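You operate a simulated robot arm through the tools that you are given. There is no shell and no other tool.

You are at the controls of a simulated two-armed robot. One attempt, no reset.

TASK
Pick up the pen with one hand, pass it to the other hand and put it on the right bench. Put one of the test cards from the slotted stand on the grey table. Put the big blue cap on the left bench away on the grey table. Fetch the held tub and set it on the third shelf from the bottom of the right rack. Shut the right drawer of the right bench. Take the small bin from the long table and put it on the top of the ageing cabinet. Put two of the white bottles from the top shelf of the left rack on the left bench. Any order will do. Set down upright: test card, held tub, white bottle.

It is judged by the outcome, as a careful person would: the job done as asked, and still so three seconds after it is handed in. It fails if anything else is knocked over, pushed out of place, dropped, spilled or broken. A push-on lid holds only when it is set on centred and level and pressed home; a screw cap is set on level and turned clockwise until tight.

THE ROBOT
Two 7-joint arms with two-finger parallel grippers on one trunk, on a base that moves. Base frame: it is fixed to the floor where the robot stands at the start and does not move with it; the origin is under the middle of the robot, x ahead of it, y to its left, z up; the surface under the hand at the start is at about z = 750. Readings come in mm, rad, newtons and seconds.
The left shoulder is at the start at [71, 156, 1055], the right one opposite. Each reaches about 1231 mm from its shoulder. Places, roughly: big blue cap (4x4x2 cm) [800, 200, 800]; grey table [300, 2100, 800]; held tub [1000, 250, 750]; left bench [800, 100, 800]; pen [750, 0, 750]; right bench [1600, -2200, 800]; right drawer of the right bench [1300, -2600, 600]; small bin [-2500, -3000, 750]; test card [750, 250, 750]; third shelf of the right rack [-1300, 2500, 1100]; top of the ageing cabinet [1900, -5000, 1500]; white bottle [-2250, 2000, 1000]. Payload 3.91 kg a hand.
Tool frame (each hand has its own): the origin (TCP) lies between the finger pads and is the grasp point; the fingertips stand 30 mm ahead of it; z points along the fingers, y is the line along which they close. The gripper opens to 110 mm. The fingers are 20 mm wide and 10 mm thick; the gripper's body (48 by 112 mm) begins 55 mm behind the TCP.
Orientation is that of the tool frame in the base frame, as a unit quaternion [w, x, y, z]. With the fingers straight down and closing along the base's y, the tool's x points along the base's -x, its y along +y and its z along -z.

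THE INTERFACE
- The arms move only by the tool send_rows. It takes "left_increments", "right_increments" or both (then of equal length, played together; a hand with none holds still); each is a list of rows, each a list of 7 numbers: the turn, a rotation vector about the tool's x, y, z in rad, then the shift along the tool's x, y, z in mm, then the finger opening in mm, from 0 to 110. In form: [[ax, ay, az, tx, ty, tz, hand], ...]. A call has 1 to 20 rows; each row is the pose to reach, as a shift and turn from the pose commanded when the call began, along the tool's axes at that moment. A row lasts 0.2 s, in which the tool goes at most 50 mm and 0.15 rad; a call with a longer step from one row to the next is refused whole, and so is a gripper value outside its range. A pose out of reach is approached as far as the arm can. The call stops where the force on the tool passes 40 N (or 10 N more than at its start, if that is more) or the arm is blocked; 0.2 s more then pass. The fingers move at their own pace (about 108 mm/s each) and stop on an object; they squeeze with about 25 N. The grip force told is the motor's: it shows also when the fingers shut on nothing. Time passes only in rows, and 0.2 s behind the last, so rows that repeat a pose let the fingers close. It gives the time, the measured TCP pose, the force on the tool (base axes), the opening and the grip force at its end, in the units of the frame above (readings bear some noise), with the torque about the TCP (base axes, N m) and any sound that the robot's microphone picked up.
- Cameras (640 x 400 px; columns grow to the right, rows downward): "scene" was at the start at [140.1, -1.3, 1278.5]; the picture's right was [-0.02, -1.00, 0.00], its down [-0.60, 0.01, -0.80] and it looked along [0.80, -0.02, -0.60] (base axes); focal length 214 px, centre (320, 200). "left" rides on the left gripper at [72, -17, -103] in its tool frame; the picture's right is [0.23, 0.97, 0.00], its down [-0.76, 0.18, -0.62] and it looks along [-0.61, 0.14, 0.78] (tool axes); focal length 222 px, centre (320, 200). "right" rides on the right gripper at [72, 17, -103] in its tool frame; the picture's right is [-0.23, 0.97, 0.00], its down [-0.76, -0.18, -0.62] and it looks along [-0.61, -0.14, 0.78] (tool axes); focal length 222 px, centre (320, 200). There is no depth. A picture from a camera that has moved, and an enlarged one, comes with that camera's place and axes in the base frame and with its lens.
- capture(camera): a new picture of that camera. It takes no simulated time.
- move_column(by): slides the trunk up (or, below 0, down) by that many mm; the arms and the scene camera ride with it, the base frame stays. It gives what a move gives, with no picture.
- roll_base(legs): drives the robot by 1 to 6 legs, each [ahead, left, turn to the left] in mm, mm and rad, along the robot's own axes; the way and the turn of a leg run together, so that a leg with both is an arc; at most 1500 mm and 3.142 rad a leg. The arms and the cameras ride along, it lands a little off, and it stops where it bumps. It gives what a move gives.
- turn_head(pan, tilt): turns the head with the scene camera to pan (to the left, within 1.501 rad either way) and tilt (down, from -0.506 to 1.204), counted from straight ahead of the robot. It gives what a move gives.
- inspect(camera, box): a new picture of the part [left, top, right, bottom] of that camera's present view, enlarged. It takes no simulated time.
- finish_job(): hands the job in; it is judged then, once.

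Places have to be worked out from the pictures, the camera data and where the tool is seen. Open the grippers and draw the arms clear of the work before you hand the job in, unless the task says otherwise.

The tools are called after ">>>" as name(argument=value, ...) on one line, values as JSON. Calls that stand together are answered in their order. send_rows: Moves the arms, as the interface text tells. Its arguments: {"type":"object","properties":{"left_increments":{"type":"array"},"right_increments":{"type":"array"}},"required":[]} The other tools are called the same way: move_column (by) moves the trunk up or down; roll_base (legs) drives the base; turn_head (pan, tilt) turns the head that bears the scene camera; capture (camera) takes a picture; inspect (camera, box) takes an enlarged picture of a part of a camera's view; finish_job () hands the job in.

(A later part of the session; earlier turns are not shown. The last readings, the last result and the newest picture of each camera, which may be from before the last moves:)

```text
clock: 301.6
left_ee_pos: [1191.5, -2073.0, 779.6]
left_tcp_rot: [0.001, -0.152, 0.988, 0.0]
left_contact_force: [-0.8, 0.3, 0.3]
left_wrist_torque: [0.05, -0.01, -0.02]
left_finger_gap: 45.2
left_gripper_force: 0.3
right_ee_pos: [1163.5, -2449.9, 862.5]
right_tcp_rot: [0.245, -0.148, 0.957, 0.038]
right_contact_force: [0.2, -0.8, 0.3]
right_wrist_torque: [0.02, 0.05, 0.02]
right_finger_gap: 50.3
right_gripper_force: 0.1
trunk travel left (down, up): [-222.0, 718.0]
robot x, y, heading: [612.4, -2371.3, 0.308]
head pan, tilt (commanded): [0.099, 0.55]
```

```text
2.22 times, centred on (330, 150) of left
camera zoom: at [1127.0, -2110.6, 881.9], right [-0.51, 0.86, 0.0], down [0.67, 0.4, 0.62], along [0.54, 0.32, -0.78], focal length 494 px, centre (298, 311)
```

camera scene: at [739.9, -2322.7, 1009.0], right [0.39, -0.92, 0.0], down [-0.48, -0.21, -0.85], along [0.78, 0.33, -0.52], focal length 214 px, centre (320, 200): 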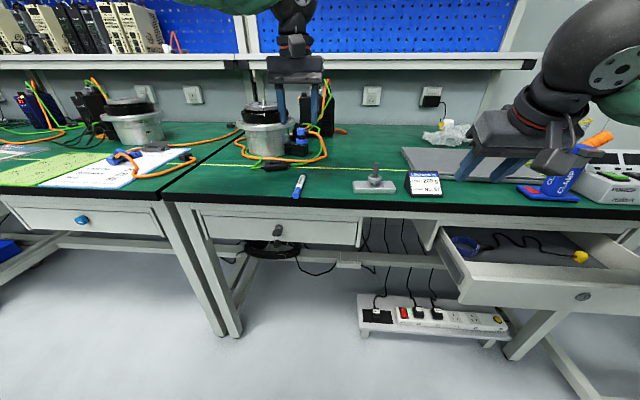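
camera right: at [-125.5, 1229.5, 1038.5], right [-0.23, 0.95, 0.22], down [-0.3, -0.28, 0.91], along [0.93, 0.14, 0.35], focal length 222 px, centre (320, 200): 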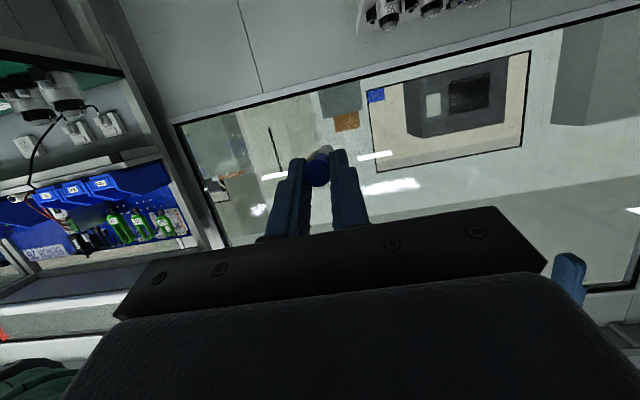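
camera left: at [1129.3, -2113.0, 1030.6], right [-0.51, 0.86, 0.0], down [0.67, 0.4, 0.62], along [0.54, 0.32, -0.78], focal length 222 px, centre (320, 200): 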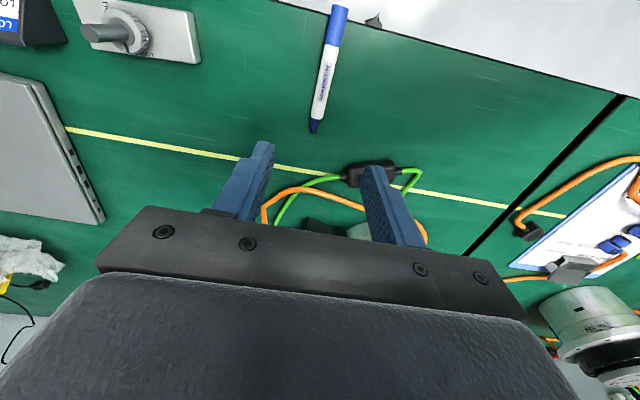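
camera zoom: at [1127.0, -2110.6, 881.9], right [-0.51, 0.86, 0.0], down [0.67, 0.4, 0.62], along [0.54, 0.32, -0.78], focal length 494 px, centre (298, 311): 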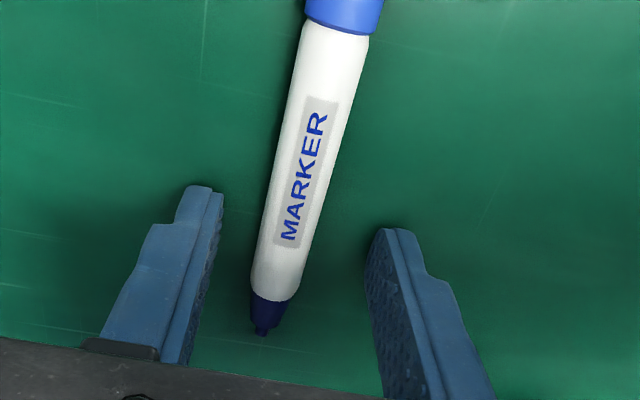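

>>> send_rows(left_increments=[[0, 0, 0, 0, 0, 0, 25], [0, 0, 0, 0, 0, 0, 8], [0, 0, 0, 0, 0, 0, 5], [0, 0, 0, 0, 0, 0, 5]])

>>> send_rows(left_increments=[[0, 0, 0, 0, 0, -12, 5], [0, 0, 0, -22, 0, -12, 5], [0, 0, 0, -45, 0, -12, 5], [0, 0, 0, -45, 0, -12, 5]])

>>> capture(camera="left")

```text
clock: 302.6
left_ee_pos: [1192.6, -2073.3, 780.6]
left_tcp_rot: [0.001, -0.151, 0.989, 0.0]
left_contact_force: [0.0, 0.7, -0.9]
left_wrist_torque: [0.0, 0.01, 0.0]
left_finger_gap: 13.5
left_gripper_force: 24.7
right_ee_pos: [1164.4, -2449.6, 862.5]
right_tcp_rot: [0.245, -0.148, 0.957, 0.037]
right_contact_force: [0.2, -0.5, 0.0]
right_wrist_torque: [0.03, 0.01, -0.03]
right_finger_gap: 50.0
right_gripper_force: 0.2
trunk travel left (down, up): [-222.0, 718.0]
robot x, y, heading: [605.1, -2374.9, 0.305]
head pan, tilt (commanded): [0.099, 0.55]
```

```text
clock: 303.6
left_ee_pos: [1233.9, -2059.7, 793.3]
left_tcp_rot: [0.001, -0.151, 0.989, 0.0]
left_contact_force: [-0.3, 0.3, 0.2]
left_wrist_torque: [-0.01, 0.0, -0.02]
left_finger_gap: 13.8
left_gripper_force: 24.4
right_ee_pos: [1164.8, -2449.5, 861.8]
right_tcp_rot: [0.245, -0.149, 0.957, 0.037]
right_contact_force: [-0.6, 0.6, -0.3]
right_wrist_torque: [0.05, 0.0, 0.01]
right_finger_gap: 49.8
right_gripper_force: 0.0
trunk travel left (down, up): [-222.0, 718.0]
robot x, y, heading: [603.2, -2372.6, 0.307]
head pan, tilt (commanded): [0.099, 0.55]
```

```text
taken
camera left: at [1168.7, -2096.7, 895.2], right [-0.51, 0.86, 0.0], down [0.67, 0.4, 0.62], along [0.54, 0.32, -0.78], focal length 222 px, centre (320, 200)
```

left: 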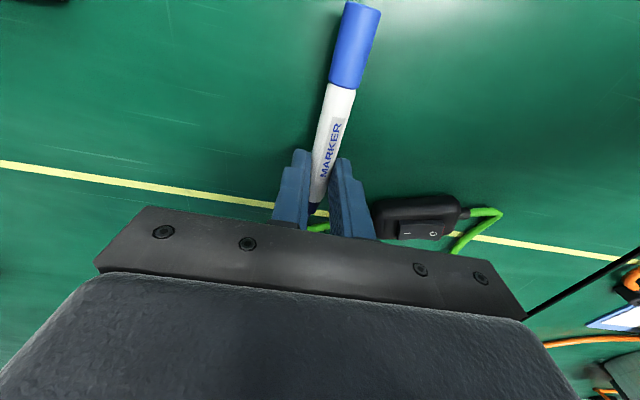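

Well clear of the edge now. I lower it, release, and raise the hand.

>>> send_rows(left_increments=[[0, 0, 0, 0, 0, 6, 5], [0, 0, 0, 0, 0, 12, 5], [0, 0, 0, 0, 0, 12, 5]])

>>> send_rows(left_increments=[[0, 0, 0, 0, 0, 0, 20], [0, 0, 0, 0, 0, 0, 32], [0, 0, 0, 0, 0, 0, 40], [0, 0, 0, 0, 0, -20, 44], [0, 0, 0, 0, 0, -60, 50], [0, 0, 0, 0, 0, -105, 50], [0, 0, 0, 0, 0, -150, 50]])

>>> capture(camera="left")

```text
clock: 304.4
left_ee_pos: [1234.8, -2059.6, 781.3]
left_tcp_rot: [0.001, -0.152, 0.988, 0.001]
left_contact_force: [-0.5, -0.8, -0.5]
left_wrist_torque: [-0.01, -0.03, 0.02]
left_finger_gap: 14.0
left_gripper_force: 24.7
right_ee_pos: [1164.3, -2449.6, 862.1]
right_tcp_rot: [0.245, -0.148, 0.957, 0.037]
right_contact_force: [-0.5, 1.8, 0.0]
right_wrist_torque: [0.02, 0.0, 0.03]
right_finger_gap: 50.0
right_gripper_force: 0.0
trunk travel left (down, up): [-222.0, 718.0]
robot x, y, heading: [607.0, -2370.3, 0.305]
head pan, tilt (commanded): [0.099, 0.55]
```

```text
clock: 306.0
left_ee_pos: [1234.7, -2059.3, 930.5]
left_tcp_rot: [0.001, -0.151, 0.989, 0.0]
left_contact_force: [-0.7, -0.1, -0.3]
left_wrist_torque: [0.0, -0.02, -0.03]
left_finger_gap: 50.2
left_gripper_force: 0.0
right_ee_pos: [1164.7, -2449.6, 862.6]
right_tcp_rot: [0.245, -0.148, 0.958, 0.037]
right_contact_force: [-0.4, -0.5, 0.7]
right_wrist_torque: [0.01, -0.04, 0.04]
right_finger_gap: 50.2
right_gripper_force: 0.1
trunk travel left (down, up): [-222.0, 718.0]
robot x, y, heading: [608.5, -2375.0, 0.306]
head pan, tilt (commanded): [0.099, 0.55]
```

```text
taken
camera left: at [1169.6, -2097.3, 1032.8], right [-0.51, 0.86, 0.0], down [0.67, 0.4, 0.62], along [0.54, 0.32, -0.78], focal length 222 px, centre (320, 200)
```

left: 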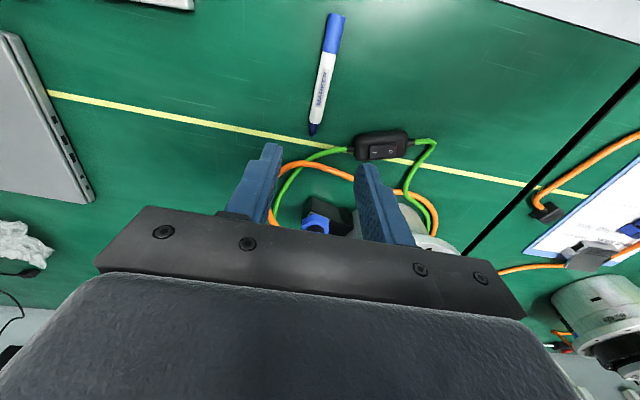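

The marker is well placed. Now the drawer: its lock is at about base [1218,−2732,596], so it stands roughly 100 mm open. I back off 100 mm and move 280 mm right to bring the right hand in front of it.

>>> roll_base(legs=[[-120, 0, 0], [0, -280, 0]])

>>> turn_head(pan=-0.4, tilt=0.6)

>>> capture(camera="scene")

```text
clock: 308.4
left_ee_pos: [1162.9, -2228.5, 933.6]
left_tcp_rot: [0.003, -0.167, 0.986, -0.004]
left_contact_force: [-0.2, 1.0, 0.5]
left_wrist_torque: [0.01, 0.01, -0.03]
left_finger_gap: 50.0
left_gripper_force: 0.1
right_ee_pos: [1107.4, -2622.0, 864.8]
right_tcp_rot: [0.242, -0.165, 0.955, 0.038]
right_contact_force: [-0.3, -0.2, 0.0]
right_wrist_torque: [-0.02, 0.02, 0.02]
right_finger_gap: 50.2
right_gripper_force: 0.2
trunk travel left (down, up): [-222.0, 718.0]
robot x, y, heading: [549.2, -2573.0, 0.342]
head pan, tilt (commanded): [0.099, 0.55]
stopped in leg 2: the robot was blocked; the commanded pose is now the measured one
```

```text
clock: 309.4
left_ee_pos: [1161.9, -2228.1, 932.2]
left_tcp_rot: [0.004, -0.168, 0.986, -0.006]
left_contact_force: [0.7, -0.4, 0.3]
left_wrist_torque: [-0.03, -0.05, 0.0]
left_finger_gap: 50.0
left_gripper_force: 0.0
right_ee_pos: [1107.1, -2621.7, 862.2]
right_tcp_rot: [0.241, -0.165, 0.956, 0.035]
right_contact_force: [0.3, 0.8, 0.0]
right_wrist_torque: [-0.03, -0.01, 0.01]
right_finger_gap: 50.1
right_gripper_force: 0.0
trunk travel left (down, up): [-222.0, 718.0]
robot x, y, heading: [552.6, -2571.9, 0.34]
head pan, tilt (commanded): [-0.4, 0.6]
```

```text
taken
camera scene: at [682.2, -2548.2, 1005.7], right [-0.06, -1.0, 0.01], down [-0.56, 0.02, -0.83], along [0.83, -0.06, -0.56], focal length 214 px, centre (320, 200)
```

scene: 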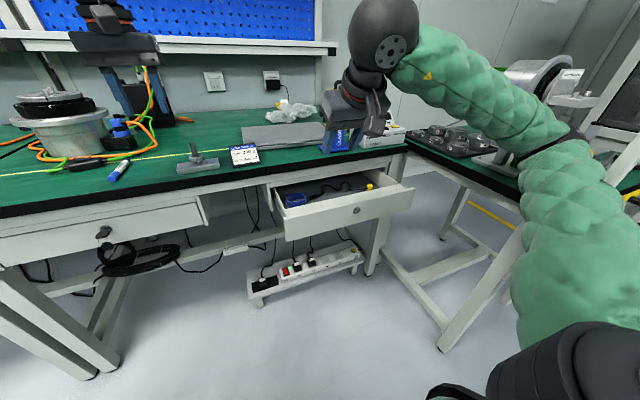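

The base was blocked: the right elbow has probably met the side table with the winding machine. I back off to the left at once and look.

>>> roll_base(legs=[[-80, 120, -0.035]])

>>> capture(camera="scene")

>>> turn_head(pan=-0.8, tilt=0.45)

>>> capture(camera="scene")

```text
clock: 310.7
left_ee_pos: [1053.5, -2148.2, 925.4]
left_tcp_rot: [-0.002, -0.191, 0.982, -0.002]
left_contact_force: [0.9, -0.9, 0.5]
left_wrist_torque: [0.02, 0.1, 0.01]
left_finger_gap: 50.0
left_gripper_force: 0.0
right_ee_pos: [1016.6, -2541.9, 853.9]
right_tcp_rot: [0.236, -0.186, 0.953, 0.045]
right_contact_force: [-1.1, 0.6, -0.7]
right_wrist_torque: [-0.01, -0.05, 0.0]
right_finger_gap: 50.1
right_gripper_force: 0.0
trunk travel left (down, up): [-222.0, 718.0]
robot x, y, heading: [449.6, -2509.9, 0.386]
head pan, tilt (commanded): [-0.4, 0.6]
```

```text
taken
camera scene: at [590.6, -2491.4, 1002.4], right [-0.01, -1.0, 0.01], down [-0.57, 0.0, -0.82], along [0.82, -0.01, -0.57], focal length 214 px, centre (320, 200)
```

scene: 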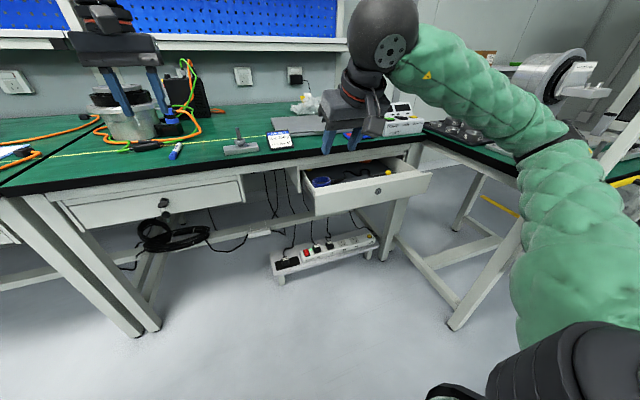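

```text
clock: 311.6
left_ee_pos: [1052.8, -2149.7, 928.1]
left_tcp_rot: [0.001, -0.192, 0.981, 0.0]
left_contact_force: [-0.2, -0.2, 1.0]
left_wrist_torque: [0.0, 0.02, 0.02]
left_finger_gap: 50.0
left_gripper_force: 0.0
right_ee_pos: [1016.9, -2543.1, 856.4]
right_tcp_rot: [0.236, -0.187, 0.952, 0.047]
right_contact_force: [-0.1, 0.2, 0.4]
right_wrist_torque: [0.01, -0.01, 0.0]
right_finger_gap: 50.3
right_gripper_force: 0.0
trunk travel left (down, up): [-222.0, 718.0]
robot x, y, heading: [450.0, -2518.8, 0.388]
head pan, tilt (commanded): [-0.799, 0.45]
```

```text
taken
camera scene: at [585.5, -2529.0, 1017.5], right [-0.4, -0.92, 0.0], down [-0.4, 0.17, -0.9], along [0.82, -0.36, -0.44], focal length 214 px, centre (320, 200)
```

scene: 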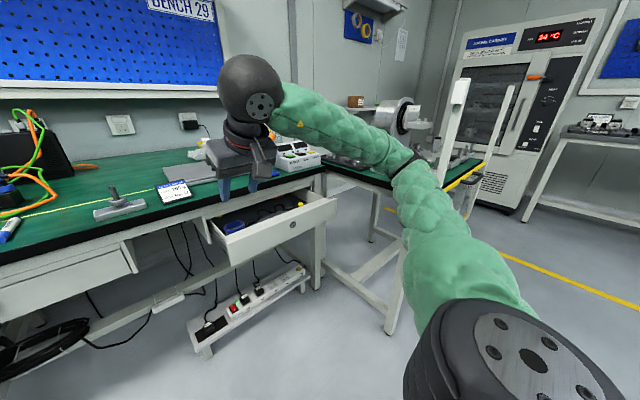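

I zoom on the side table to check that nothing there was disturbed.

>>> inspect(camera="scene", box=[310, 60, 550, 240])

```text
2.22 times, centred on (430, 150) of scene
camera zoom: at [585.5, -2529.0, 1017.5], right [-0.4, -0.92, 0.0], down [-0.4, 0.17, -0.9], along [0.82, -0.36, -0.44], focal length 477 px, centre (76, 311)
```

zoom: 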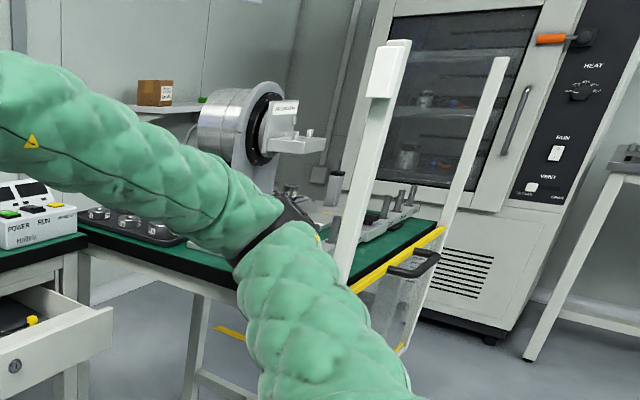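

Nothing looks displaced there. I will push the drawer near its left end instead, so the right elbow stays clear of the side table. First I square the heading.

>>> roll_base(legs=[[0, 20, -0.075]])

>>> send_rows(right_increments=[[0, -0.1, 0, 8, 0, 36, 20], [0, -0.2, 0, 18, 0, 72, 0], [0, -0.3, 0, 28, 0, 108, 0], [0, -0.4, 0, 40, 0, 142, 0], [0, -0.5, 0, 54, 0, 176, 0], [0, -0.6, 0, 70, 0, 206, 0], [0, -0.7, 0, 88, 0, 230, 0], [0, -0.8, 0, 106, 0, 240, 0]])

>>> turn_head(pan=-0.45, tilt=0.7)

>>> capture(camera="scene")

>>> capture(camera="right")

```text
clock: 312.2
left_ee_pos: [1050.6, -2150.4, 932.1]
left_tcp_rot: [0.002, -0.191, 0.982, 0.0]
left_contact_force: [-0.5, 0.2, 0.1]
left_wrist_torque: [0.0, 0.0, 0.02]
left_finger_gap: 50.2
left_gripper_force: 0.2
right_ee_pos: [1014.4, -2542.5, 858.7]
right_tcp_rot: [0.237, -0.188, 0.952, 0.048]
right_contact_force: [-0.1, 0.2, -0.5]
right_wrist_torque: [0.0, 0.01, 0.02]
right_finger_gap: 50.2
right_gripper_force: 0.0
trunk travel left (down, up): [-222.0, 718.0]
robot x, y, heading: [453.4, -2515.6, 0.393]
head pan, tilt (commanded): [-0.799, 0.45]
stopped in leg 1: the robot was blocked; the commanded pose is now the measured one
```

```text
clock: 313.6
left_ee_pos: [1034.9, -2043.1, 940.5]
left_tcp_rot: [0.007, -0.269, 0.963, -0.007]
left_contact_force: [0.6, -0.1, 0.1]
left_wrist_torque: [0.0, -0.03, 0.0]
left_finger_gap: 49.9
left_gripper_force: 0.1
right_ee_pos: [1166.6, -2396.7, 652.6]
right_tcp_rot: [0.513, -0.215, 0.819, 0.14]
right_contact_force: [-7.2, 29.9, 87.5]
right_wrist_torque: [-7.68, 3.73, -1.7]
right_finger_gap: 0.0
right_gripper_force: 25.7
right hand out of reach, approached as far as the arm can: row 2, 3, 4, 5, 6, 7
trunk travel left (down, up): [-222.0, 718.0]
robot x, y, heading: [492.9, -2485.3, 0.515]
head pan, tilt (commanded): [-0.799, 0.45]
stopped in row 7 (right hand): the force on the tool passed its limit at 148 N (the readings are from after the stop); the commanded pose is now the measured one
```

```text
clock: 314.5
left_ee_pos: [1033.1, -2047.3, 939.5]
left_tcp_rot: [0.006, -0.266, 0.964, -0.008]
left_contact_force: [-0.2, -0.3, 0.5]
left_wrist_torque: [0.0, 0.0, 0.02]
left_finger_gap: 49.8
left_gripper_force: 0.1
right_ee_pos: [1160.7, -2398.3, 651.7]
right_tcp_rot: [0.51, -0.217, 0.821, 0.138]
right_contact_force: [8.6, -21.4, 95.1]
right_wrist_torque: [-7.76, 4.14, 1.57]
right_finger_gap: 0.0
right_gripper_force: 25.2
trunk travel left (down, up): [-222.0, 718.0]
robot x, y, heading: [488.6, -2492.9, 0.515]
head pan, tilt (commanded): [-0.45, 0.7]
```

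```text
taken
camera scene: at [601.4, -2436.6, 1000.3], right [0.06, -1.0, 0.03], down [-0.63, -0.06, -0.78], along [0.78, 0.03, -0.63], focal length 214 px, centre (320, 200)
```

scene: 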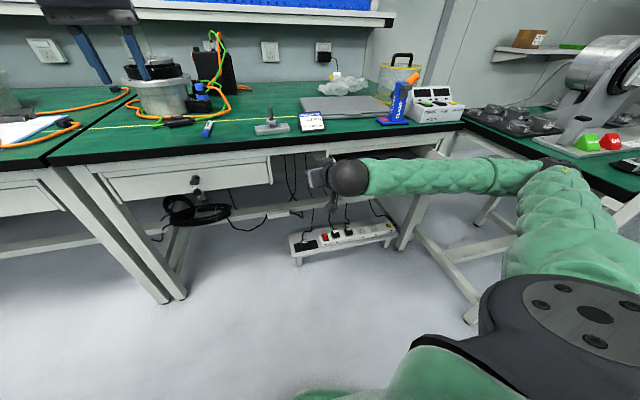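

```text
taken
camera right: at [1045.2, -2445.4, 632.2], right [-0.4, 0.89, 0.21], down [-0.1, -0.27, 0.96], along [0.91, 0.36, 0.2], focal length 222 px, centre (320, 200)
```

right: 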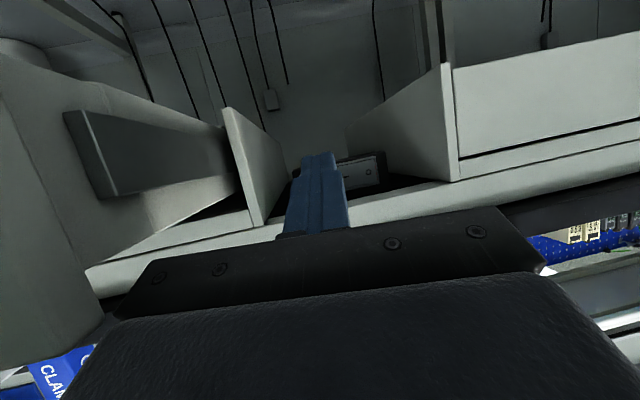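

The base was still caught and the hand met something (148 N). I stop and relieve the load: raise the trunk a little first.

>>> move_column(by=20)

>>> capture(camera="scene")

```text
clock: 315.1
left_ee_pos: [1035.8, -2060.0, 951.7]
left_tcp_rot: [0.003, -0.255, 0.967, 0.002]
left_contact_force: [-0.2, 0.3, 0.7]
left_wrist_torque: [0.01, 0.03, 0.02]
left_finger_gap: 50.3
left_gripper_force: 0.1
right_ee_pos: [1152.8, -2401.6, 659.6]
right_tcp_rot: [0.503, -0.214, 0.826, 0.135]
right_contact_force: [-0.5, -0.3, 0.7]
right_wrist_torque: [-0.04, 0.02, 0.06]
right_finger_gap: 0.0
right_gripper_force: 25.1
trunk travel left (down, up): [-242.0, 698.0]
robot x, y, heading: [482.2, -2489.2, 0.51]
head pan, tilt (commanded): [-0.45, 0.7]
```

```text
taken
camera scene: at [602.0, -2443.8, 1015.3], right [0.05, -1.0, 0.02], down [-0.63, -0.05, -0.77], along [0.77, 0.03, -0.64], focal length 214 px, centre (320, 200)
```

scene: 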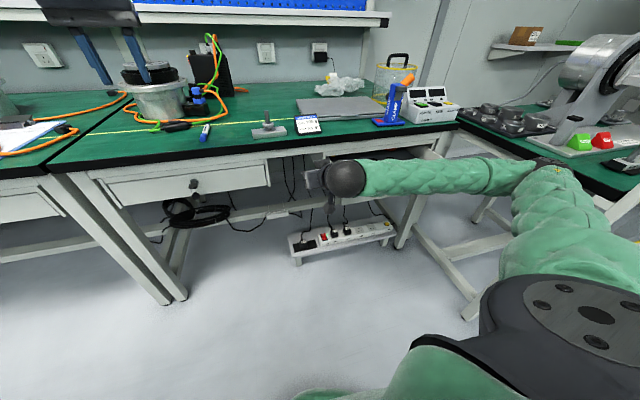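

The load is gone. I drive back and to the left, taking the arm out from under the bench edge.

>>> roll_base(legs=[[-128, 127, 0]])

>>> move_column(by=200)

>>> capture(camera="scene")

```text
clock: 316.6
left_ee_pos: [884.0, -2035.2, 951.2]
left_tcp_rot: [0.0, -0.243, 0.97, 0.01]
left_contact_force: [0.5, -0.4, 0.0]
left_wrist_torque: [-0.03, -0.03, -0.01]
left_finger_gap: 50.3
left_gripper_force: 0.0
right_ee_pos: [992.2, -2372.3, 658.9]
right_tcp_rot: [0.503, -0.204, 0.829, 0.136]
right_contact_force: [-0.4, -0.1, 0.4]
right_wrist_torque: [-0.04, -0.01, 0.02]
right_finger_gap: 0.0
right_gripper_force: 24.8
trunk travel left (down, up): [-242.0, 698.0]
robot x, y, heading: [314.7, -2437.6, 0.487]
head pan, tilt (commanded): [-0.45, 0.7]
```

```text
clock: 318.8
left_ee_pos: [885.6, -2035.3, 1150.7]
left_tcp_rot: [-0.002, -0.244, 0.97, 0.009]
left_contact_force: [0.3, -0.1, -0.4]
left_wrist_torque: [-0.03, 0.02, 0.0]
left_finger_gap: 50.1
left_gripper_force: 0.1
right_ee_pos: [994.2, -2371.7, 857.9]
right_tcp_rot: [0.504, -0.203, 0.828, 0.136]
right_contact_force: [-0.3, 0.2, -0.3]
right_wrist_torque: [-0.05, 0.03, 0.0]
right_finger_gap: 0.0
right_gripper_force: 24.9
trunk travel left (down, up): [-442.0, 498.0]
robot x, y, heading: [314.9, -2437.7, 0.488]
head pan, tilt (commanded): [-0.45, 0.7]
```

```text
taken
camera scene: at [446.2, -2412.6, 1215.8], right [0.04, -1.0, 0.0], down [-0.64, -0.02, -0.76], along [0.76, 0.03, -0.64], focal length 214 px, centre (320, 200)
```

scene: 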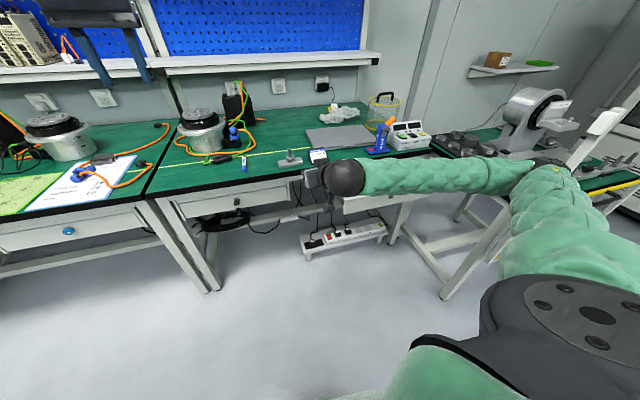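

Free now. I zoom on the right drawer — it looks different.

>>> inspect(camera="scene", box=[280, 140, 440, 260])

>>> inspect(camera="scene", box=[400, 70, 640, 250])

```text
3.33 times, centred on (360, 200) of scene
camera zoom: at [446.2, -2412.6, 1215.8], right [0.04, -1.0, 0.0], down [-0.64, -0.02, -0.76], along [0.76, 0.03, -0.64], focal length 715 px, centre (187, 200)
```

zoom: 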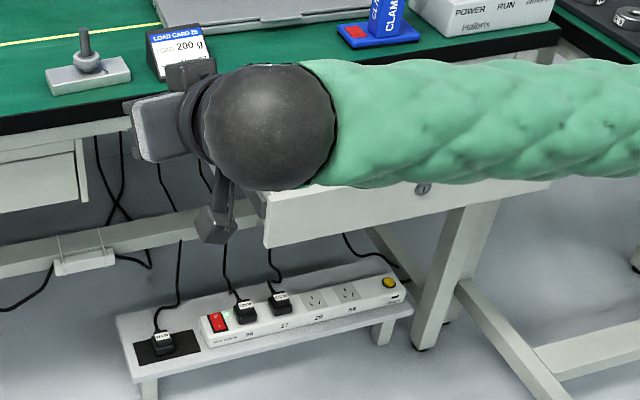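

```text
2.22 times, centred on (520, 160) of scene
camera zoom: at [446.2, -2412.6, 1215.8], right [0.04, -1.0, 0.0], down [-0.64, -0.02, -0.76], along [0.76, 0.03, -0.64], focal length 477 px, centre (-124, 289)
```

zoom: 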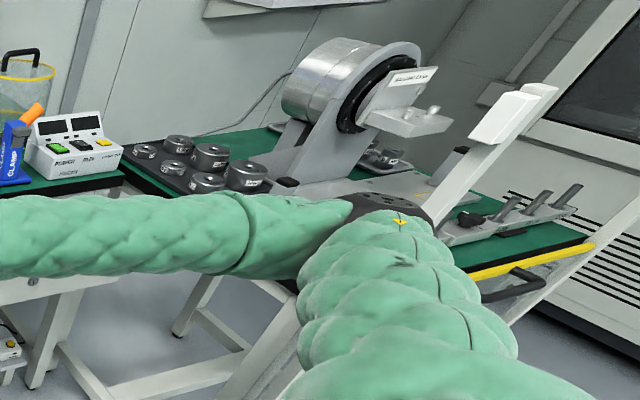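

The drawer is still open and nothing there was disturbed. I'll push it from further left with the right arm reaching out to the right, so the elbow stays far from the side table. I move left and square up.

>>> roll_base(legs=[[26, 150, 0]])

>>> roll_base(legs=[[0, 0, -0.175]])

>>> capture(camera="scene")

```text
clock: 320.2
left_ee_pos: [834.9, -1888.7, 1151.6]
left_tcp_rot: [-0.001, -0.246, 0.969, 0.009]
left_contact_force: [-0.4, -0.1, 0.0]
left_wrist_torque: [-0.02, -0.04, 0.03]
left_finger_gap: 50.3
left_gripper_force: 0.0
right_ee_pos: [945.4, -2226.4, 858.1]
right_tcp_rot: [0.504, -0.205, 0.828, 0.136]
right_contact_force: [0.6, 0.7, 0.2]
right_wrist_torque: [-0.02, -0.01, -0.04]
right_finger_gap: 0.0
right_gripper_force: 24.9
trunk travel left (down, up): [-442.0, 498.0]
robot x, y, heading: [266.9, -2297.2, 0.491]
head pan, tilt (commanded): [-0.45, 0.7]
```

```text
clock: 321.3
left_ee_pos: [896.2, -1995.8, 1149.9]
left_tcp_rot: [0.0, -0.16, 0.987, 0.011]
left_contact_force: [0.1, -0.9, -0.2]
left_wrist_torque: [0.0, 0.0, -0.01]
left_finger_gap: 50.2
left_gripper_force: 0.1
right_ee_pos: [948.1, -2348.5, 858.6]
right_tcp_rot: [0.514, -0.13, 0.843, 0.092]
right_contact_force: [0.1, -0.3, -0.7]
right_wrist_torque: [0.02, 0.0, -0.01]
right_finger_gap: 0.0
right_gripper_force: 25.2
trunk travel left (down, up): [-442.0, 498.0]
robot x, y, heading: [268.2, -2297.6, 0.312]
head pan, tilt (commanded): [-0.45, 0.7]
```

```text
taken
camera scene: at [401.5, -2292.6, 1215.9], right [-0.14, -0.99, 0.0], down [-0.64, 0.09, -0.76], along [0.76, -0.1, -0.64], focal length 214 px, centre (320, 200)
```

scene: 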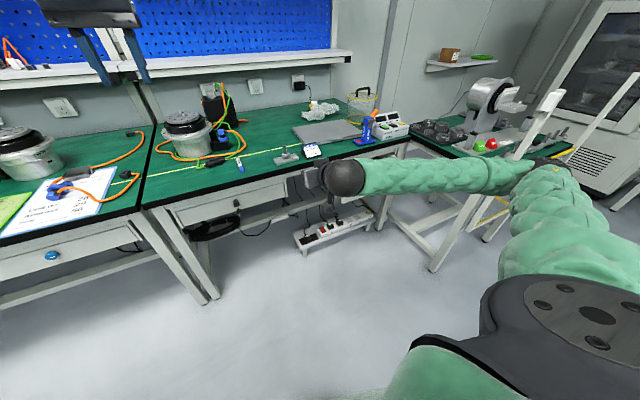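

Squared up with the elbow well clear. I swing the right hand 262 mm to the right, then lower it to the drawer's height, still in front of the panel.

>>> send_rows(right_increments=[[0, 0, 0, 0, -44, 0, 0], [0, 0, 0, 0, -88, 0, 0], [0, 0, 0, 0, -132, 0, 0], [0, 0, 0, 0, -176, 0, 0], [0, 0, 0, 0, -220, 0, 0], [0, 0, 0, 0, -262, 0, 0]])

>>> capture(camera="scene")

```text
clock: 322.7
left_ee_pos: [897.1, -1995.9, 1152.1]
left_tcp_rot: [0.001, -0.16, 0.987, 0.01]
left_contact_force: [-0.8, 0.1, 0.8]
left_wrist_torque: [0.0, -0.01, 0.0]
left_finger_gap: 49.8
left_gripper_force: 0.1
right_ee_pos: [1029.9, -2594.0, 852.7]
right_tcp_rot: [0.514, -0.131, 0.843, 0.092]
right_contact_force: [-0.1, -0.3, 0.0]
right_wrist_torque: [0.0, -0.03, -0.01]
right_finger_gap: 0.1
right_gripper_force: 25.1
trunk travel left (down, up): [-442.0, 498.0]
robot x, y, heading: [265.0, -2296.0, 0.315]
head pan, tilt (commanded): [-0.45, 0.7]
```

```text
taken
camera scene: at [400.9, -2291.7, 1215.9], right [-0.14, -0.99, 0.0], down [-0.64, 0.09, -0.76], along [0.76, -0.1, -0.64], focal length 214 px, centre (320, 200)
```

scene: 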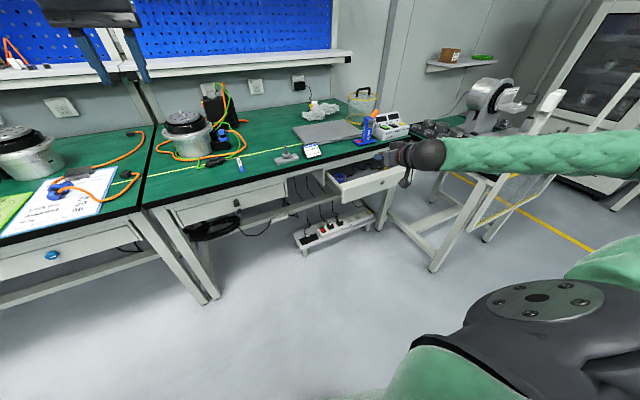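

I lower the hand to drawer height in front of the panel.

>>> send_rows(right_increments=[[0, -0.03, 0, 38, 0, 19.5, 0], [0, -0.06, 0, 76, 0, 39, 0], [0, -0.1, 0, 114, 0, 58.5, 0], [0, -0.14, 0, 152, 0, 78, 0], [0, -0.18, 0, 190, 0, 97.5, 0], [0, -0.2, 0, 226, 0, 116, 0]])

>>> capture(camera="scene")

>>> capture(camera="right")

```text
clock: 324.3
left_ee_pos: [898.6, -1995.5, 1150.3]
left_tcp_rot: [-0.001, -0.159, 0.987, 0.01]
left_contact_force: [0.1, 0.4, -1.0]
left_wrist_torque: [-0.03, 0.02, -0.03]
left_finger_gap: 50.0
left_gripper_force: 0.2
right_ee_pos: [769.1, -2751.0, 513.6]
right_tcp_rot: [0.392, -0.138, 0.907, 0.072]
right_contact_force: [0.7, 0.5, 0.4]
right_wrist_torque: [-0.03, 0.02, 0.01]
right_finger_gap: 0.0
right_gripper_force: 24.8
right hand out of reach, approached as far as the arm can: row 1, 2, 3, 4, 5, 6
trunk travel left (down, up): [-442.0, 498.0]
robot x, y, heading: [270.2, -2295.9, 0.315]
head pan, tilt (commanded): [-0.45, 0.7]
stopped in row 6 (right hand): the arm was blocked; the commanded pose is now the measured one
```

```text
taken
camera scene: at [402.4, -2291.9, 1215.7], right [-0.13, -0.99, 0.0], down [-0.64, 0.09, -0.76], along [0.76, -0.1, -0.65], focal length 214 px, centre (320, 200)
```

scene: 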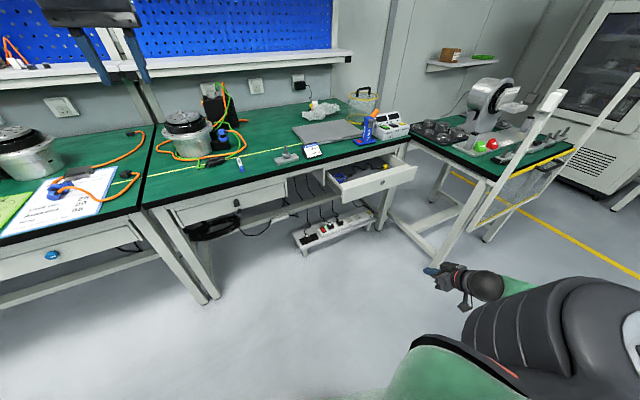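

```text
taken
camera right: at [646.2, -2774.0, 531.6], right [-0.15, 0.97, 0.19], down [0.12, -0.17, 0.98], along [0.98, 0.17, -0.09], focal length 222 px, centre (320, 200)
```

right: 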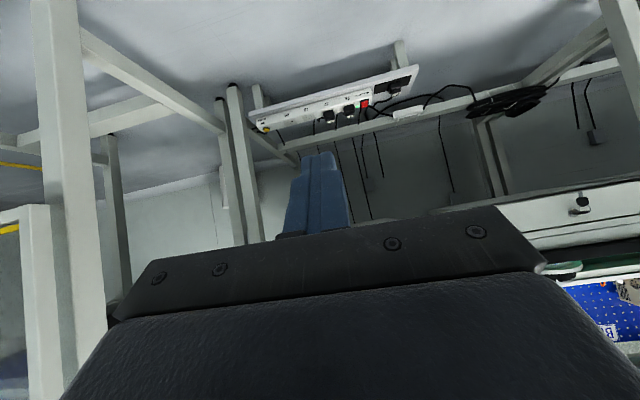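

The right arm's solution swung aside, in free space. I stop using it there. First I raise the trunk and bring the right hand back to a compact, safe pose in small steps.

>>> move_column(by=150)

>>> send_rows(right_increments=[[0, 0, 0, -20, 0, -30, 0], [0, 0, 0, -40, 0, -60, 0], [0, 0, 0, -60, 0, -90, 0]])

>>> capture(camera="scene")

```text
clock: 326.0
left_ee_pos: [897.9, -1994.7, 1302.4]
left_tcp_rot: [0.0, -0.16, 0.987, 0.011]
left_contact_force: [0.6, -0.6, 0.8]
left_wrist_torque: [0.05, 0.01, 0.02]
left_finger_gap: 50.0
left_gripper_force: 0.0
right_ee_pos: [770.0, -2751.0, 663.9]
right_tcp_rot: [0.393, -0.138, 0.906, 0.071]
right_contact_force: [0.4, -0.5, 0.4]
right_wrist_torque: [-0.03, 0.02, -0.01]
right_finger_gap: 0.0
right_gripper_force: 24.8
trunk travel left (down, up): [-592.0, 348.0]
robot x, y, heading: [265.4, -2295.5, 0.314]
head pan, tilt (commanded): [-0.45, 0.7]
```

```text
clock: 326.8
left_ee_pos: [897.1, -1993.6, 1302.6]
left_tcp_rot: [0.0, -0.16, 0.987, 0.01]
left_contact_force: [-0.5, -0.2, -0.4]
left_wrist_torque: [0.01, -0.03, -0.01]
left_finger_gap: 50.2
left_gripper_force: 0.0
right_ee_pos: [742.8, -2763.8, 769.9]
right_tcp_rot: [0.393, -0.139, 0.906, 0.072]
right_contact_force: [0.5, 0.0, -0.3]
right_wrist_torque: [0.01, -0.01, -0.03]
right_finger_gap: 0.0
right_gripper_force: 24.9
trunk travel left (down, up): [-592.0, 348.0]
robot x, y, heading: [266.9, -2295.3, 0.32]
head pan, tilt (commanded): [-0.45, 0.7]
```

```text
taken
camera scene: at [400.9, -2290.7, 1365.8], right [-0.13, -0.99, 0.0], down [-0.64, 0.09, -0.77], along [0.76, -0.1, -0.64], focal length 214 px, centre (320, 200)
```

scene: 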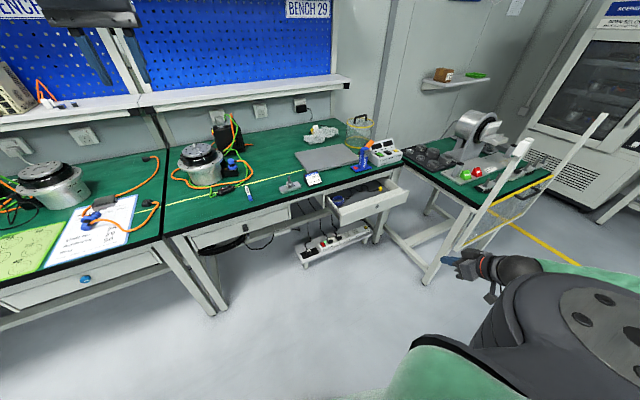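

In this configuration the arm can reach forward naturally from the far right. I pitch the hand forward and lower it gradually, checking as I go.

>>> send_rows(right_increments=[[0, -0.1, 0, 15, 5, 14, 0], [0, -0.2, 0, 30, 10, 28, 0], [0, -0.3, 0, 45, 15, 42, 0], [0, -0.4, 0, 60, 20, 56, 0], [0, -0.48, 0, 73, 25, 68, 0]])

>>> capture(camera="right")

```text
clock: 328.0
left_ee_pos: [897.3, -1994.5, 1301.1]
left_tcp_rot: [0.0, -0.16, 0.987, 0.011]
left_contact_force: [-0.4, 0.5, -0.6]
left_wrist_torque: [0.03, 0.05, 0.01]
left_finger_gap: 50.1
left_gripper_force: 0.0
right_ee_pos: [746.6, -2768.2, 706.7]
right_tcp_rot: [0.593, -0.122, 0.788, 0.109]
right_contact_force: [0.9, -0.1, -0.8]
right_wrist_torque: [0.03, -0.01, -0.01]
right_finger_gap: 0.1
right_gripper_force: 24.6
right hand out of reach, approached as far as the arm can: row 4, 5
trunk travel left (down, up): [-592.0, 348.0]
robot x, y, heading: [269.4, -2292.1, 0.315]
head pan, tilt (commanded): [-0.45, 0.7]
```

```text
taken
camera right: at [628.4, -2789.2, 665.3], right [-0.25, 0.94, 0.24], down [-0.31, -0.32, 0.9], along [0.92, 0.15, 0.37], focal length 222 px, centre (320, 200)
```

right: 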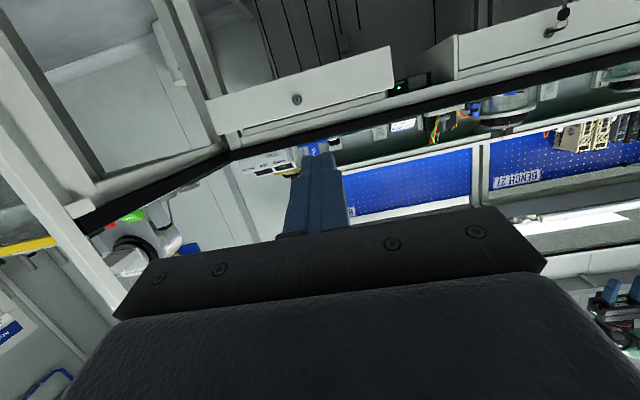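

The drawer front with its lock is straight ahead. I advance 150 mm forward and 50 mm down.

>>> send_rows(right_increments=[[0, 0, 0, 1.5, 6, 31, 0], [0, 0, 0, 3, 12, 63, 0], [0, 0, 0, 4.5, 18, 95, 0], [0, 0, 0, 6, 24, 127, 0], [0, 0, 0, 7, 30, 158, 0]])

>>> capture(camera="right")

>>> capture(camera="scene")

```text
clock: 329.2
left_ee_pos: [898.0, -1996.0, 1302.2]
left_tcp_rot: [0.0, -0.16, 0.987, 0.009]
left_contact_force: [-0.2, -0.2, -0.9]
left_wrist_torque: [0.0, -0.01, 0.02]
left_finger_gap: 50.1
left_gripper_force: 0.0
right_ee_pos: [848.3, -2748.9, 740.8]
right_tcp_rot: [0.597, -0.117, 0.787, 0.103]
right_contact_force: [-0.9, 0.8, -0.3]
right_wrist_torque: [0.01, -0.01, -0.01]
right_finger_gap: 0.0
right_gripper_force: 25.1
right hand out of reach, approached as far as the arm can: row 1, 2, 3, 4, 5
trunk travel left (down, up): [-592.0, 348.0]
robot x, y, heading: [268.0, -2299.3, 0.314]
head pan, tilt (commanded): [-0.45, 0.7]
```

```text
taken
camera right: at [732.1, -2767.6, 698.5], right [-0.24, 0.94, 0.24], down [-0.32, -0.31, 0.9], along [0.92, 0.14, 0.37], focal length 222 px, centre (320, 200)
```

right: 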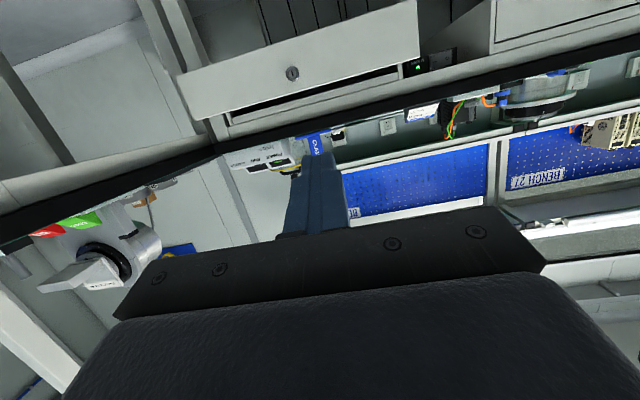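

```text
taken
camera scene: at [401.7, -2291.6, 1365.9], right [-0.13, -0.99, 0.0], down [-0.64, 0.09, -0.76], along [0.76, -0.1, -0.64], focal length 214 px, centre (320, 200)
```

scene: 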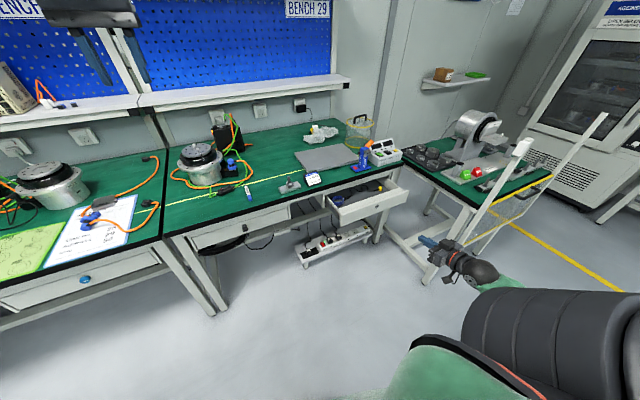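

The arm pose is fine but low heights need the trunk. I lower the trunk by 146 mm so the hand is level with the drawer front, then will push by driving forward.

>>> move_column(by=-146)

>>> roll_base(legs=[[220, 0, 0]])

>>> capture(camera="scene")

>>> capture(camera="right")

```text
clock: 331.0
left_ee_pos: [896.6, -1994.6, 1157.2]
left_tcp_rot: [0.0, -0.159, 0.987, 0.01]
left_contact_force: [0.9, 0.7, 0.3]
left_wrist_torque: [0.0, 0.01, -0.01]
left_finger_gap: 50.0
left_gripper_force: 0.1
right_ee_pos: [849.5, -2747.2, 595.6]
right_tcp_rot: [0.597, -0.118, 0.787, 0.103]
right_contact_force: [0.6, -0.2, -0.5]
right_wrist_torque: [0.02, 0.0, -0.01]
right_finger_gap: 0.0
right_gripper_force: 25.0
trunk travel left (down, up): [-446.0, 494.0]
robot x, y, heading: [267.4, -2297.6, 0.316]
head pan, tilt (commanded): [-0.45, 0.7]
```

```text
clock: 332.6
left_ee_pos: [1105.5, -1930.0, 1154.9]
left_tcp_rot: [0.0, -0.159, 0.987, 0.009]
left_contact_force: [0.4, -0.1, 0.5]
left_wrist_torque: [0.0, 0.05, -0.01]
left_finger_gap: 49.9
left_gripper_force: 0.0
right_ee_pos: [1054.8, -2682.2, 595.0]
right_tcp_rot: [0.597, -0.117, 0.787, 0.102]
right_contact_force: [0.8, 0.2, -0.4]
right_wrist_torque: [0.04, 0.01, 0.0]
right_finger_gap: 0.0
right_gripper_force: 24.9
trunk travel left (down, up): [-446.0, 494.0]
robot x, y, heading: [474.1, -2232.3, 0.312]
head pan, tilt (commanded): [-0.45, 0.7]
```

```text
taken
camera scene: at [608.7, -2224.5, 1219.7], right [-0.14, -0.99, 0.0], down [-0.64, 0.09, -0.76], along [0.76, -0.1, -0.65], focal length 214 px, centre (320, 200)
```

scene: 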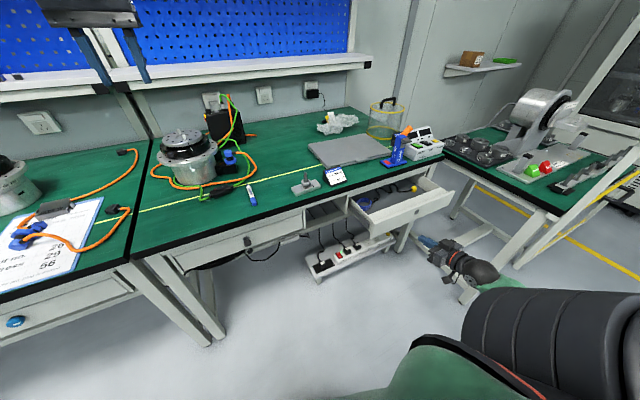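

```text
taken
camera right: at [937.4, -2701.4, 552.2], right [-0.24, 0.94, 0.24], down [-0.32, -0.31, 0.9], along [0.92, 0.14, 0.37], focal length 222 px, centre (320, 200)
```

right: 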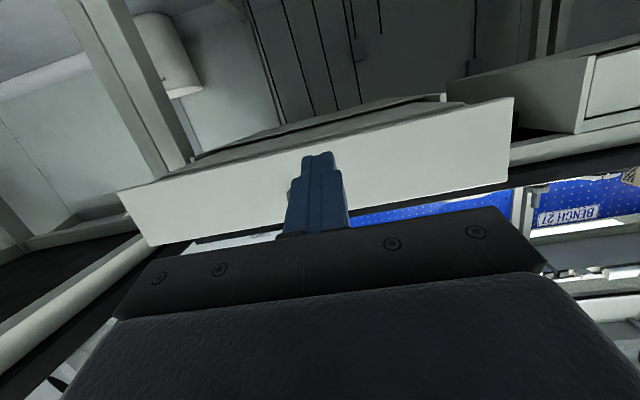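

The hand points at the middle of the drawer front. I drive forward 95 mm to near contact, then continue pushing in short drives.

>>> roll_base(legs=[[100, 0, 0]])

>>> roll_base(legs=[[40, 0, 0]])

>>> capture(camera="right")

>>> capture(camera="scene")

```text
clock: 333.8
left_ee_pos: [1203.0, -1896.8, 1154.6]
left_tcp_rot: [-0.002, -0.159, 0.987, 0.01]
left_contact_force: [0.0, -0.2, -0.5]
left_wrist_torque: [-0.02, 0.06, -0.02]
left_finger_gap: 50.0
left_gripper_force: 0.1
right_ee_pos: [1152.7, -2651.0, 594.5]
right_tcp_rot: [0.597, -0.115, 0.788, 0.101]
right_contact_force: [0.4, -0.6, 0.3]
right_wrist_torque: [0.03, -0.01, -0.02]
right_finger_gap: 0.1
right_gripper_force: 25.1
trunk travel left (down, up): [-446.0, 494.0]
robot x, y, heading: [570.4, -2196.2, 0.313]
head pan, tilt (commanded): [-0.45, 0.7]
```

```text
clock: 334.7
left_ee_pos: [1241.4, -1883.1, 1153.3]
left_tcp_rot: [-0.002, -0.16, 0.987, 0.009]
left_contact_force: [1.0, -0.8, -0.3]
left_wrist_torque: [-0.05, 0.05, 0.03]
left_finger_gap: 50.2
left_gripper_force: 0.1
right_ee_pos: [1192.1, -2637.5, 594.4]
right_tcp_rot: [0.596, -0.117, 0.787, 0.102]
right_contact_force: [0.0, 0.7, 0.3]
right_wrist_torque: [0.0, -0.02, 0.03]
right_finger_gap: 0.0
right_gripper_force: 24.9
trunk travel left (down, up): [-446.0, 494.0]
robot x, y, heading: [610.2, -2186.6, 0.312]
head pan, tilt (commanded): [-0.45, 0.7]
```

```text
taken
camera right: at [1074.4, -2656.7, 551.9], right [-0.24, 0.94, 0.24], down [-0.32, -0.31, 0.9], along [0.92, 0.14, 0.37], focal length 222 px, centre (320, 200)
```

right: 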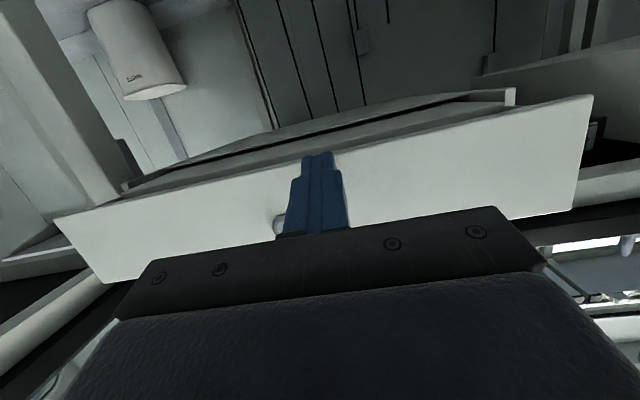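

```text
taken
camera scene: at [745.7, -2179.8, 1219.5], right [-0.14, -0.99, 0.0], down [-0.64, 0.09, -0.76], along [0.76, -0.1, -0.65], focal length 214 px, centre (320, 200)
```

scene: 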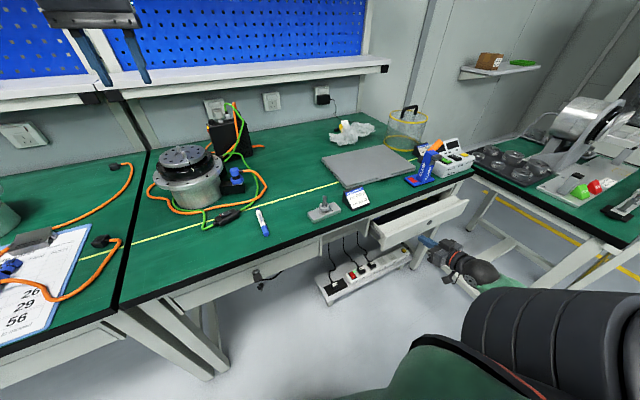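

No contact force yet. I continue forward in 30 mm drives, watching the force.

>>> roll_base(legs=[[30, 0, 0]])

>>> roll_base(legs=[[30, 0, 0]])

>>> inspect(camera="scene", box=[340, 160, 520, 310])

```text
clock: 335.5
left_ee_pos: [1271.0, -1873.6, 1152.0]
left_tcp_rot: [-0.003, -0.16, 0.987, 0.009]
left_contact_force: [0.2, 0.3, -0.3]
left_wrist_torque: [-0.04, 0.07, 0.0]
left_finger_gap: 50.1
left_gripper_force: 0.0
right_ee_pos: [1220.8, -2627.1, 594.1]
right_tcp_rot: [0.597, -0.117, 0.787, 0.102]
right_contact_force: [0.6, 0.4, 0.2]
right_wrist_torque: [0.0, -0.01, 0.01]
right_finger_gap: 0.0
right_gripper_force: 24.9
trunk travel left (down, up): [-446.0, 494.0]
robot x, y, heading: [638.8, -2172.3, 0.322]
head pan, tilt (commanded): [-0.45, 0.7]
```

```text
clock: 336.3
left_ee_pos: [1299.9, -1864.2, 1152.1]
left_tcp_rot: [-0.003, -0.159, 0.987, 0.009]
left_contact_force: [1.3, 0.9, -0.7]
left_wrist_torque: [0.0, 0.05, 0.01]
left_finger_gap: 50.6
left_gripper_force: 0.2
right_ee_pos: [1248.7, -2618.5, 594.8]
right_tcp_rot: [0.596, -0.118, 0.788, 0.103]
right_contact_force: [1.1, -0.1, -0.6]
right_wrist_torque: [-0.02, -0.01, 0.0]
right_finger_gap: 0.1
right_gripper_force: 25.3
trunk travel left (down, up): [-446.0, 494.0]
robot x, y, heading: [663.1, -2166.4, 0.317]
head pan, tilt (commanded): [-0.45, 0.7]
```

```text
2.67 times, centred on (430, 235) of scene
camera zoom: at [802.9, -2161.4, 1219.5], right [-0.13, -0.99, 0.0], down [-0.64, 0.09, -0.76], along [0.76, -0.1, -0.65], focal length 572 px, centre (27, 107)
```

zoom: 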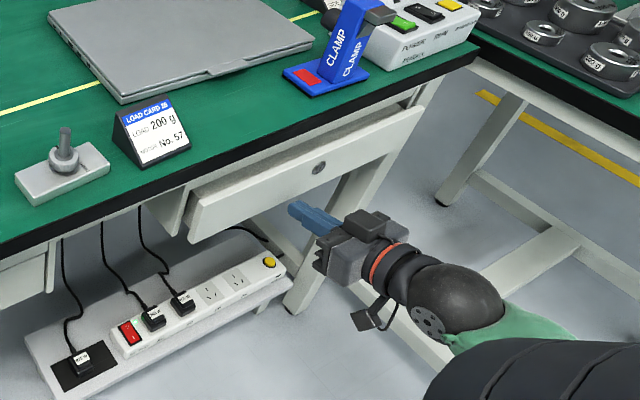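

The fingertips are just below the panel; it is the gripper body that is nudging it. I back off 90 mm, raise 30 mm, and push again with the fingertips.

>>> roll_base(legs=[[-100, 0, 0]])

>>> inspect(camera="scene", box=[340, 140, 520, 290])

>>> capture(camera="right")

```text
clock: 337.5
left_ee_pos: [1200.4, -1896.8, 1155.7]
left_tcp_rot: [0.0, -0.16, 0.987, 0.01]
left_contact_force: [-0.6, -0.1, 0.4]
left_wrist_torque: [-0.02, -0.01, -0.03]
left_finger_gap: 50.1
left_gripper_force: 0.1
right_ee_pos: [1154.7, -2649.1, 595.3]
right_tcp_rot: [0.597, -0.117, 0.787, 0.103]
right_contact_force: [0.2, 0.8, 0.3]
right_wrist_torque: [0.0, -0.02, -0.01]
right_finger_gap: 0.0
right_gripper_force: 24.8
trunk travel left (down, up): [-446.0, 494.0]
robot x, y, heading: [572.5, -2197.2, 0.318]
head pan, tilt (commanded): [-0.45, 0.7]
```

```text
2.67 times, centred on (430, 215) of scene
camera zoom: at [704.5, -2193.5, 1220.2], right [-0.13, -0.99, 0.0], down [-0.64, 0.09, -0.77], along [0.76, -0.1, -0.64], focal length 572 px, centre (27, 160)
```

zoom: 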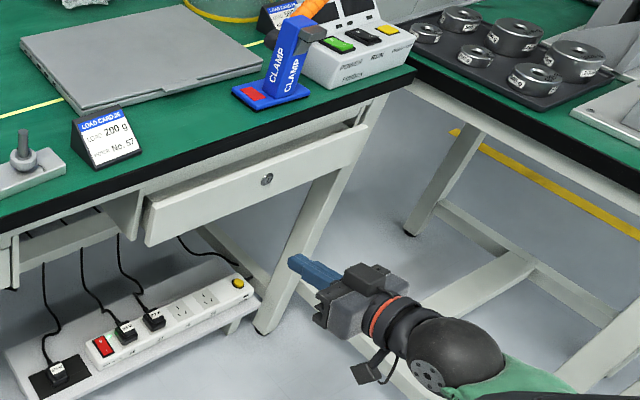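

```text
taken
camera right: at [1036.5, -2668.8, 553.1], right [-0.24, 0.94, 0.24], down [-0.32, -0.31, 0.9], along [0.92, 0.14, 0.38], focal length 222 px, centre (320, 200)
```

right: 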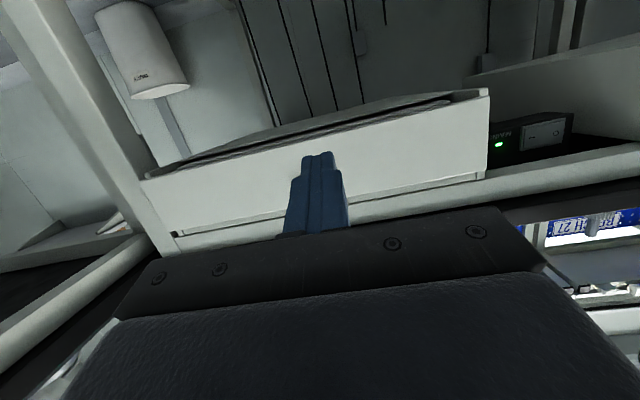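

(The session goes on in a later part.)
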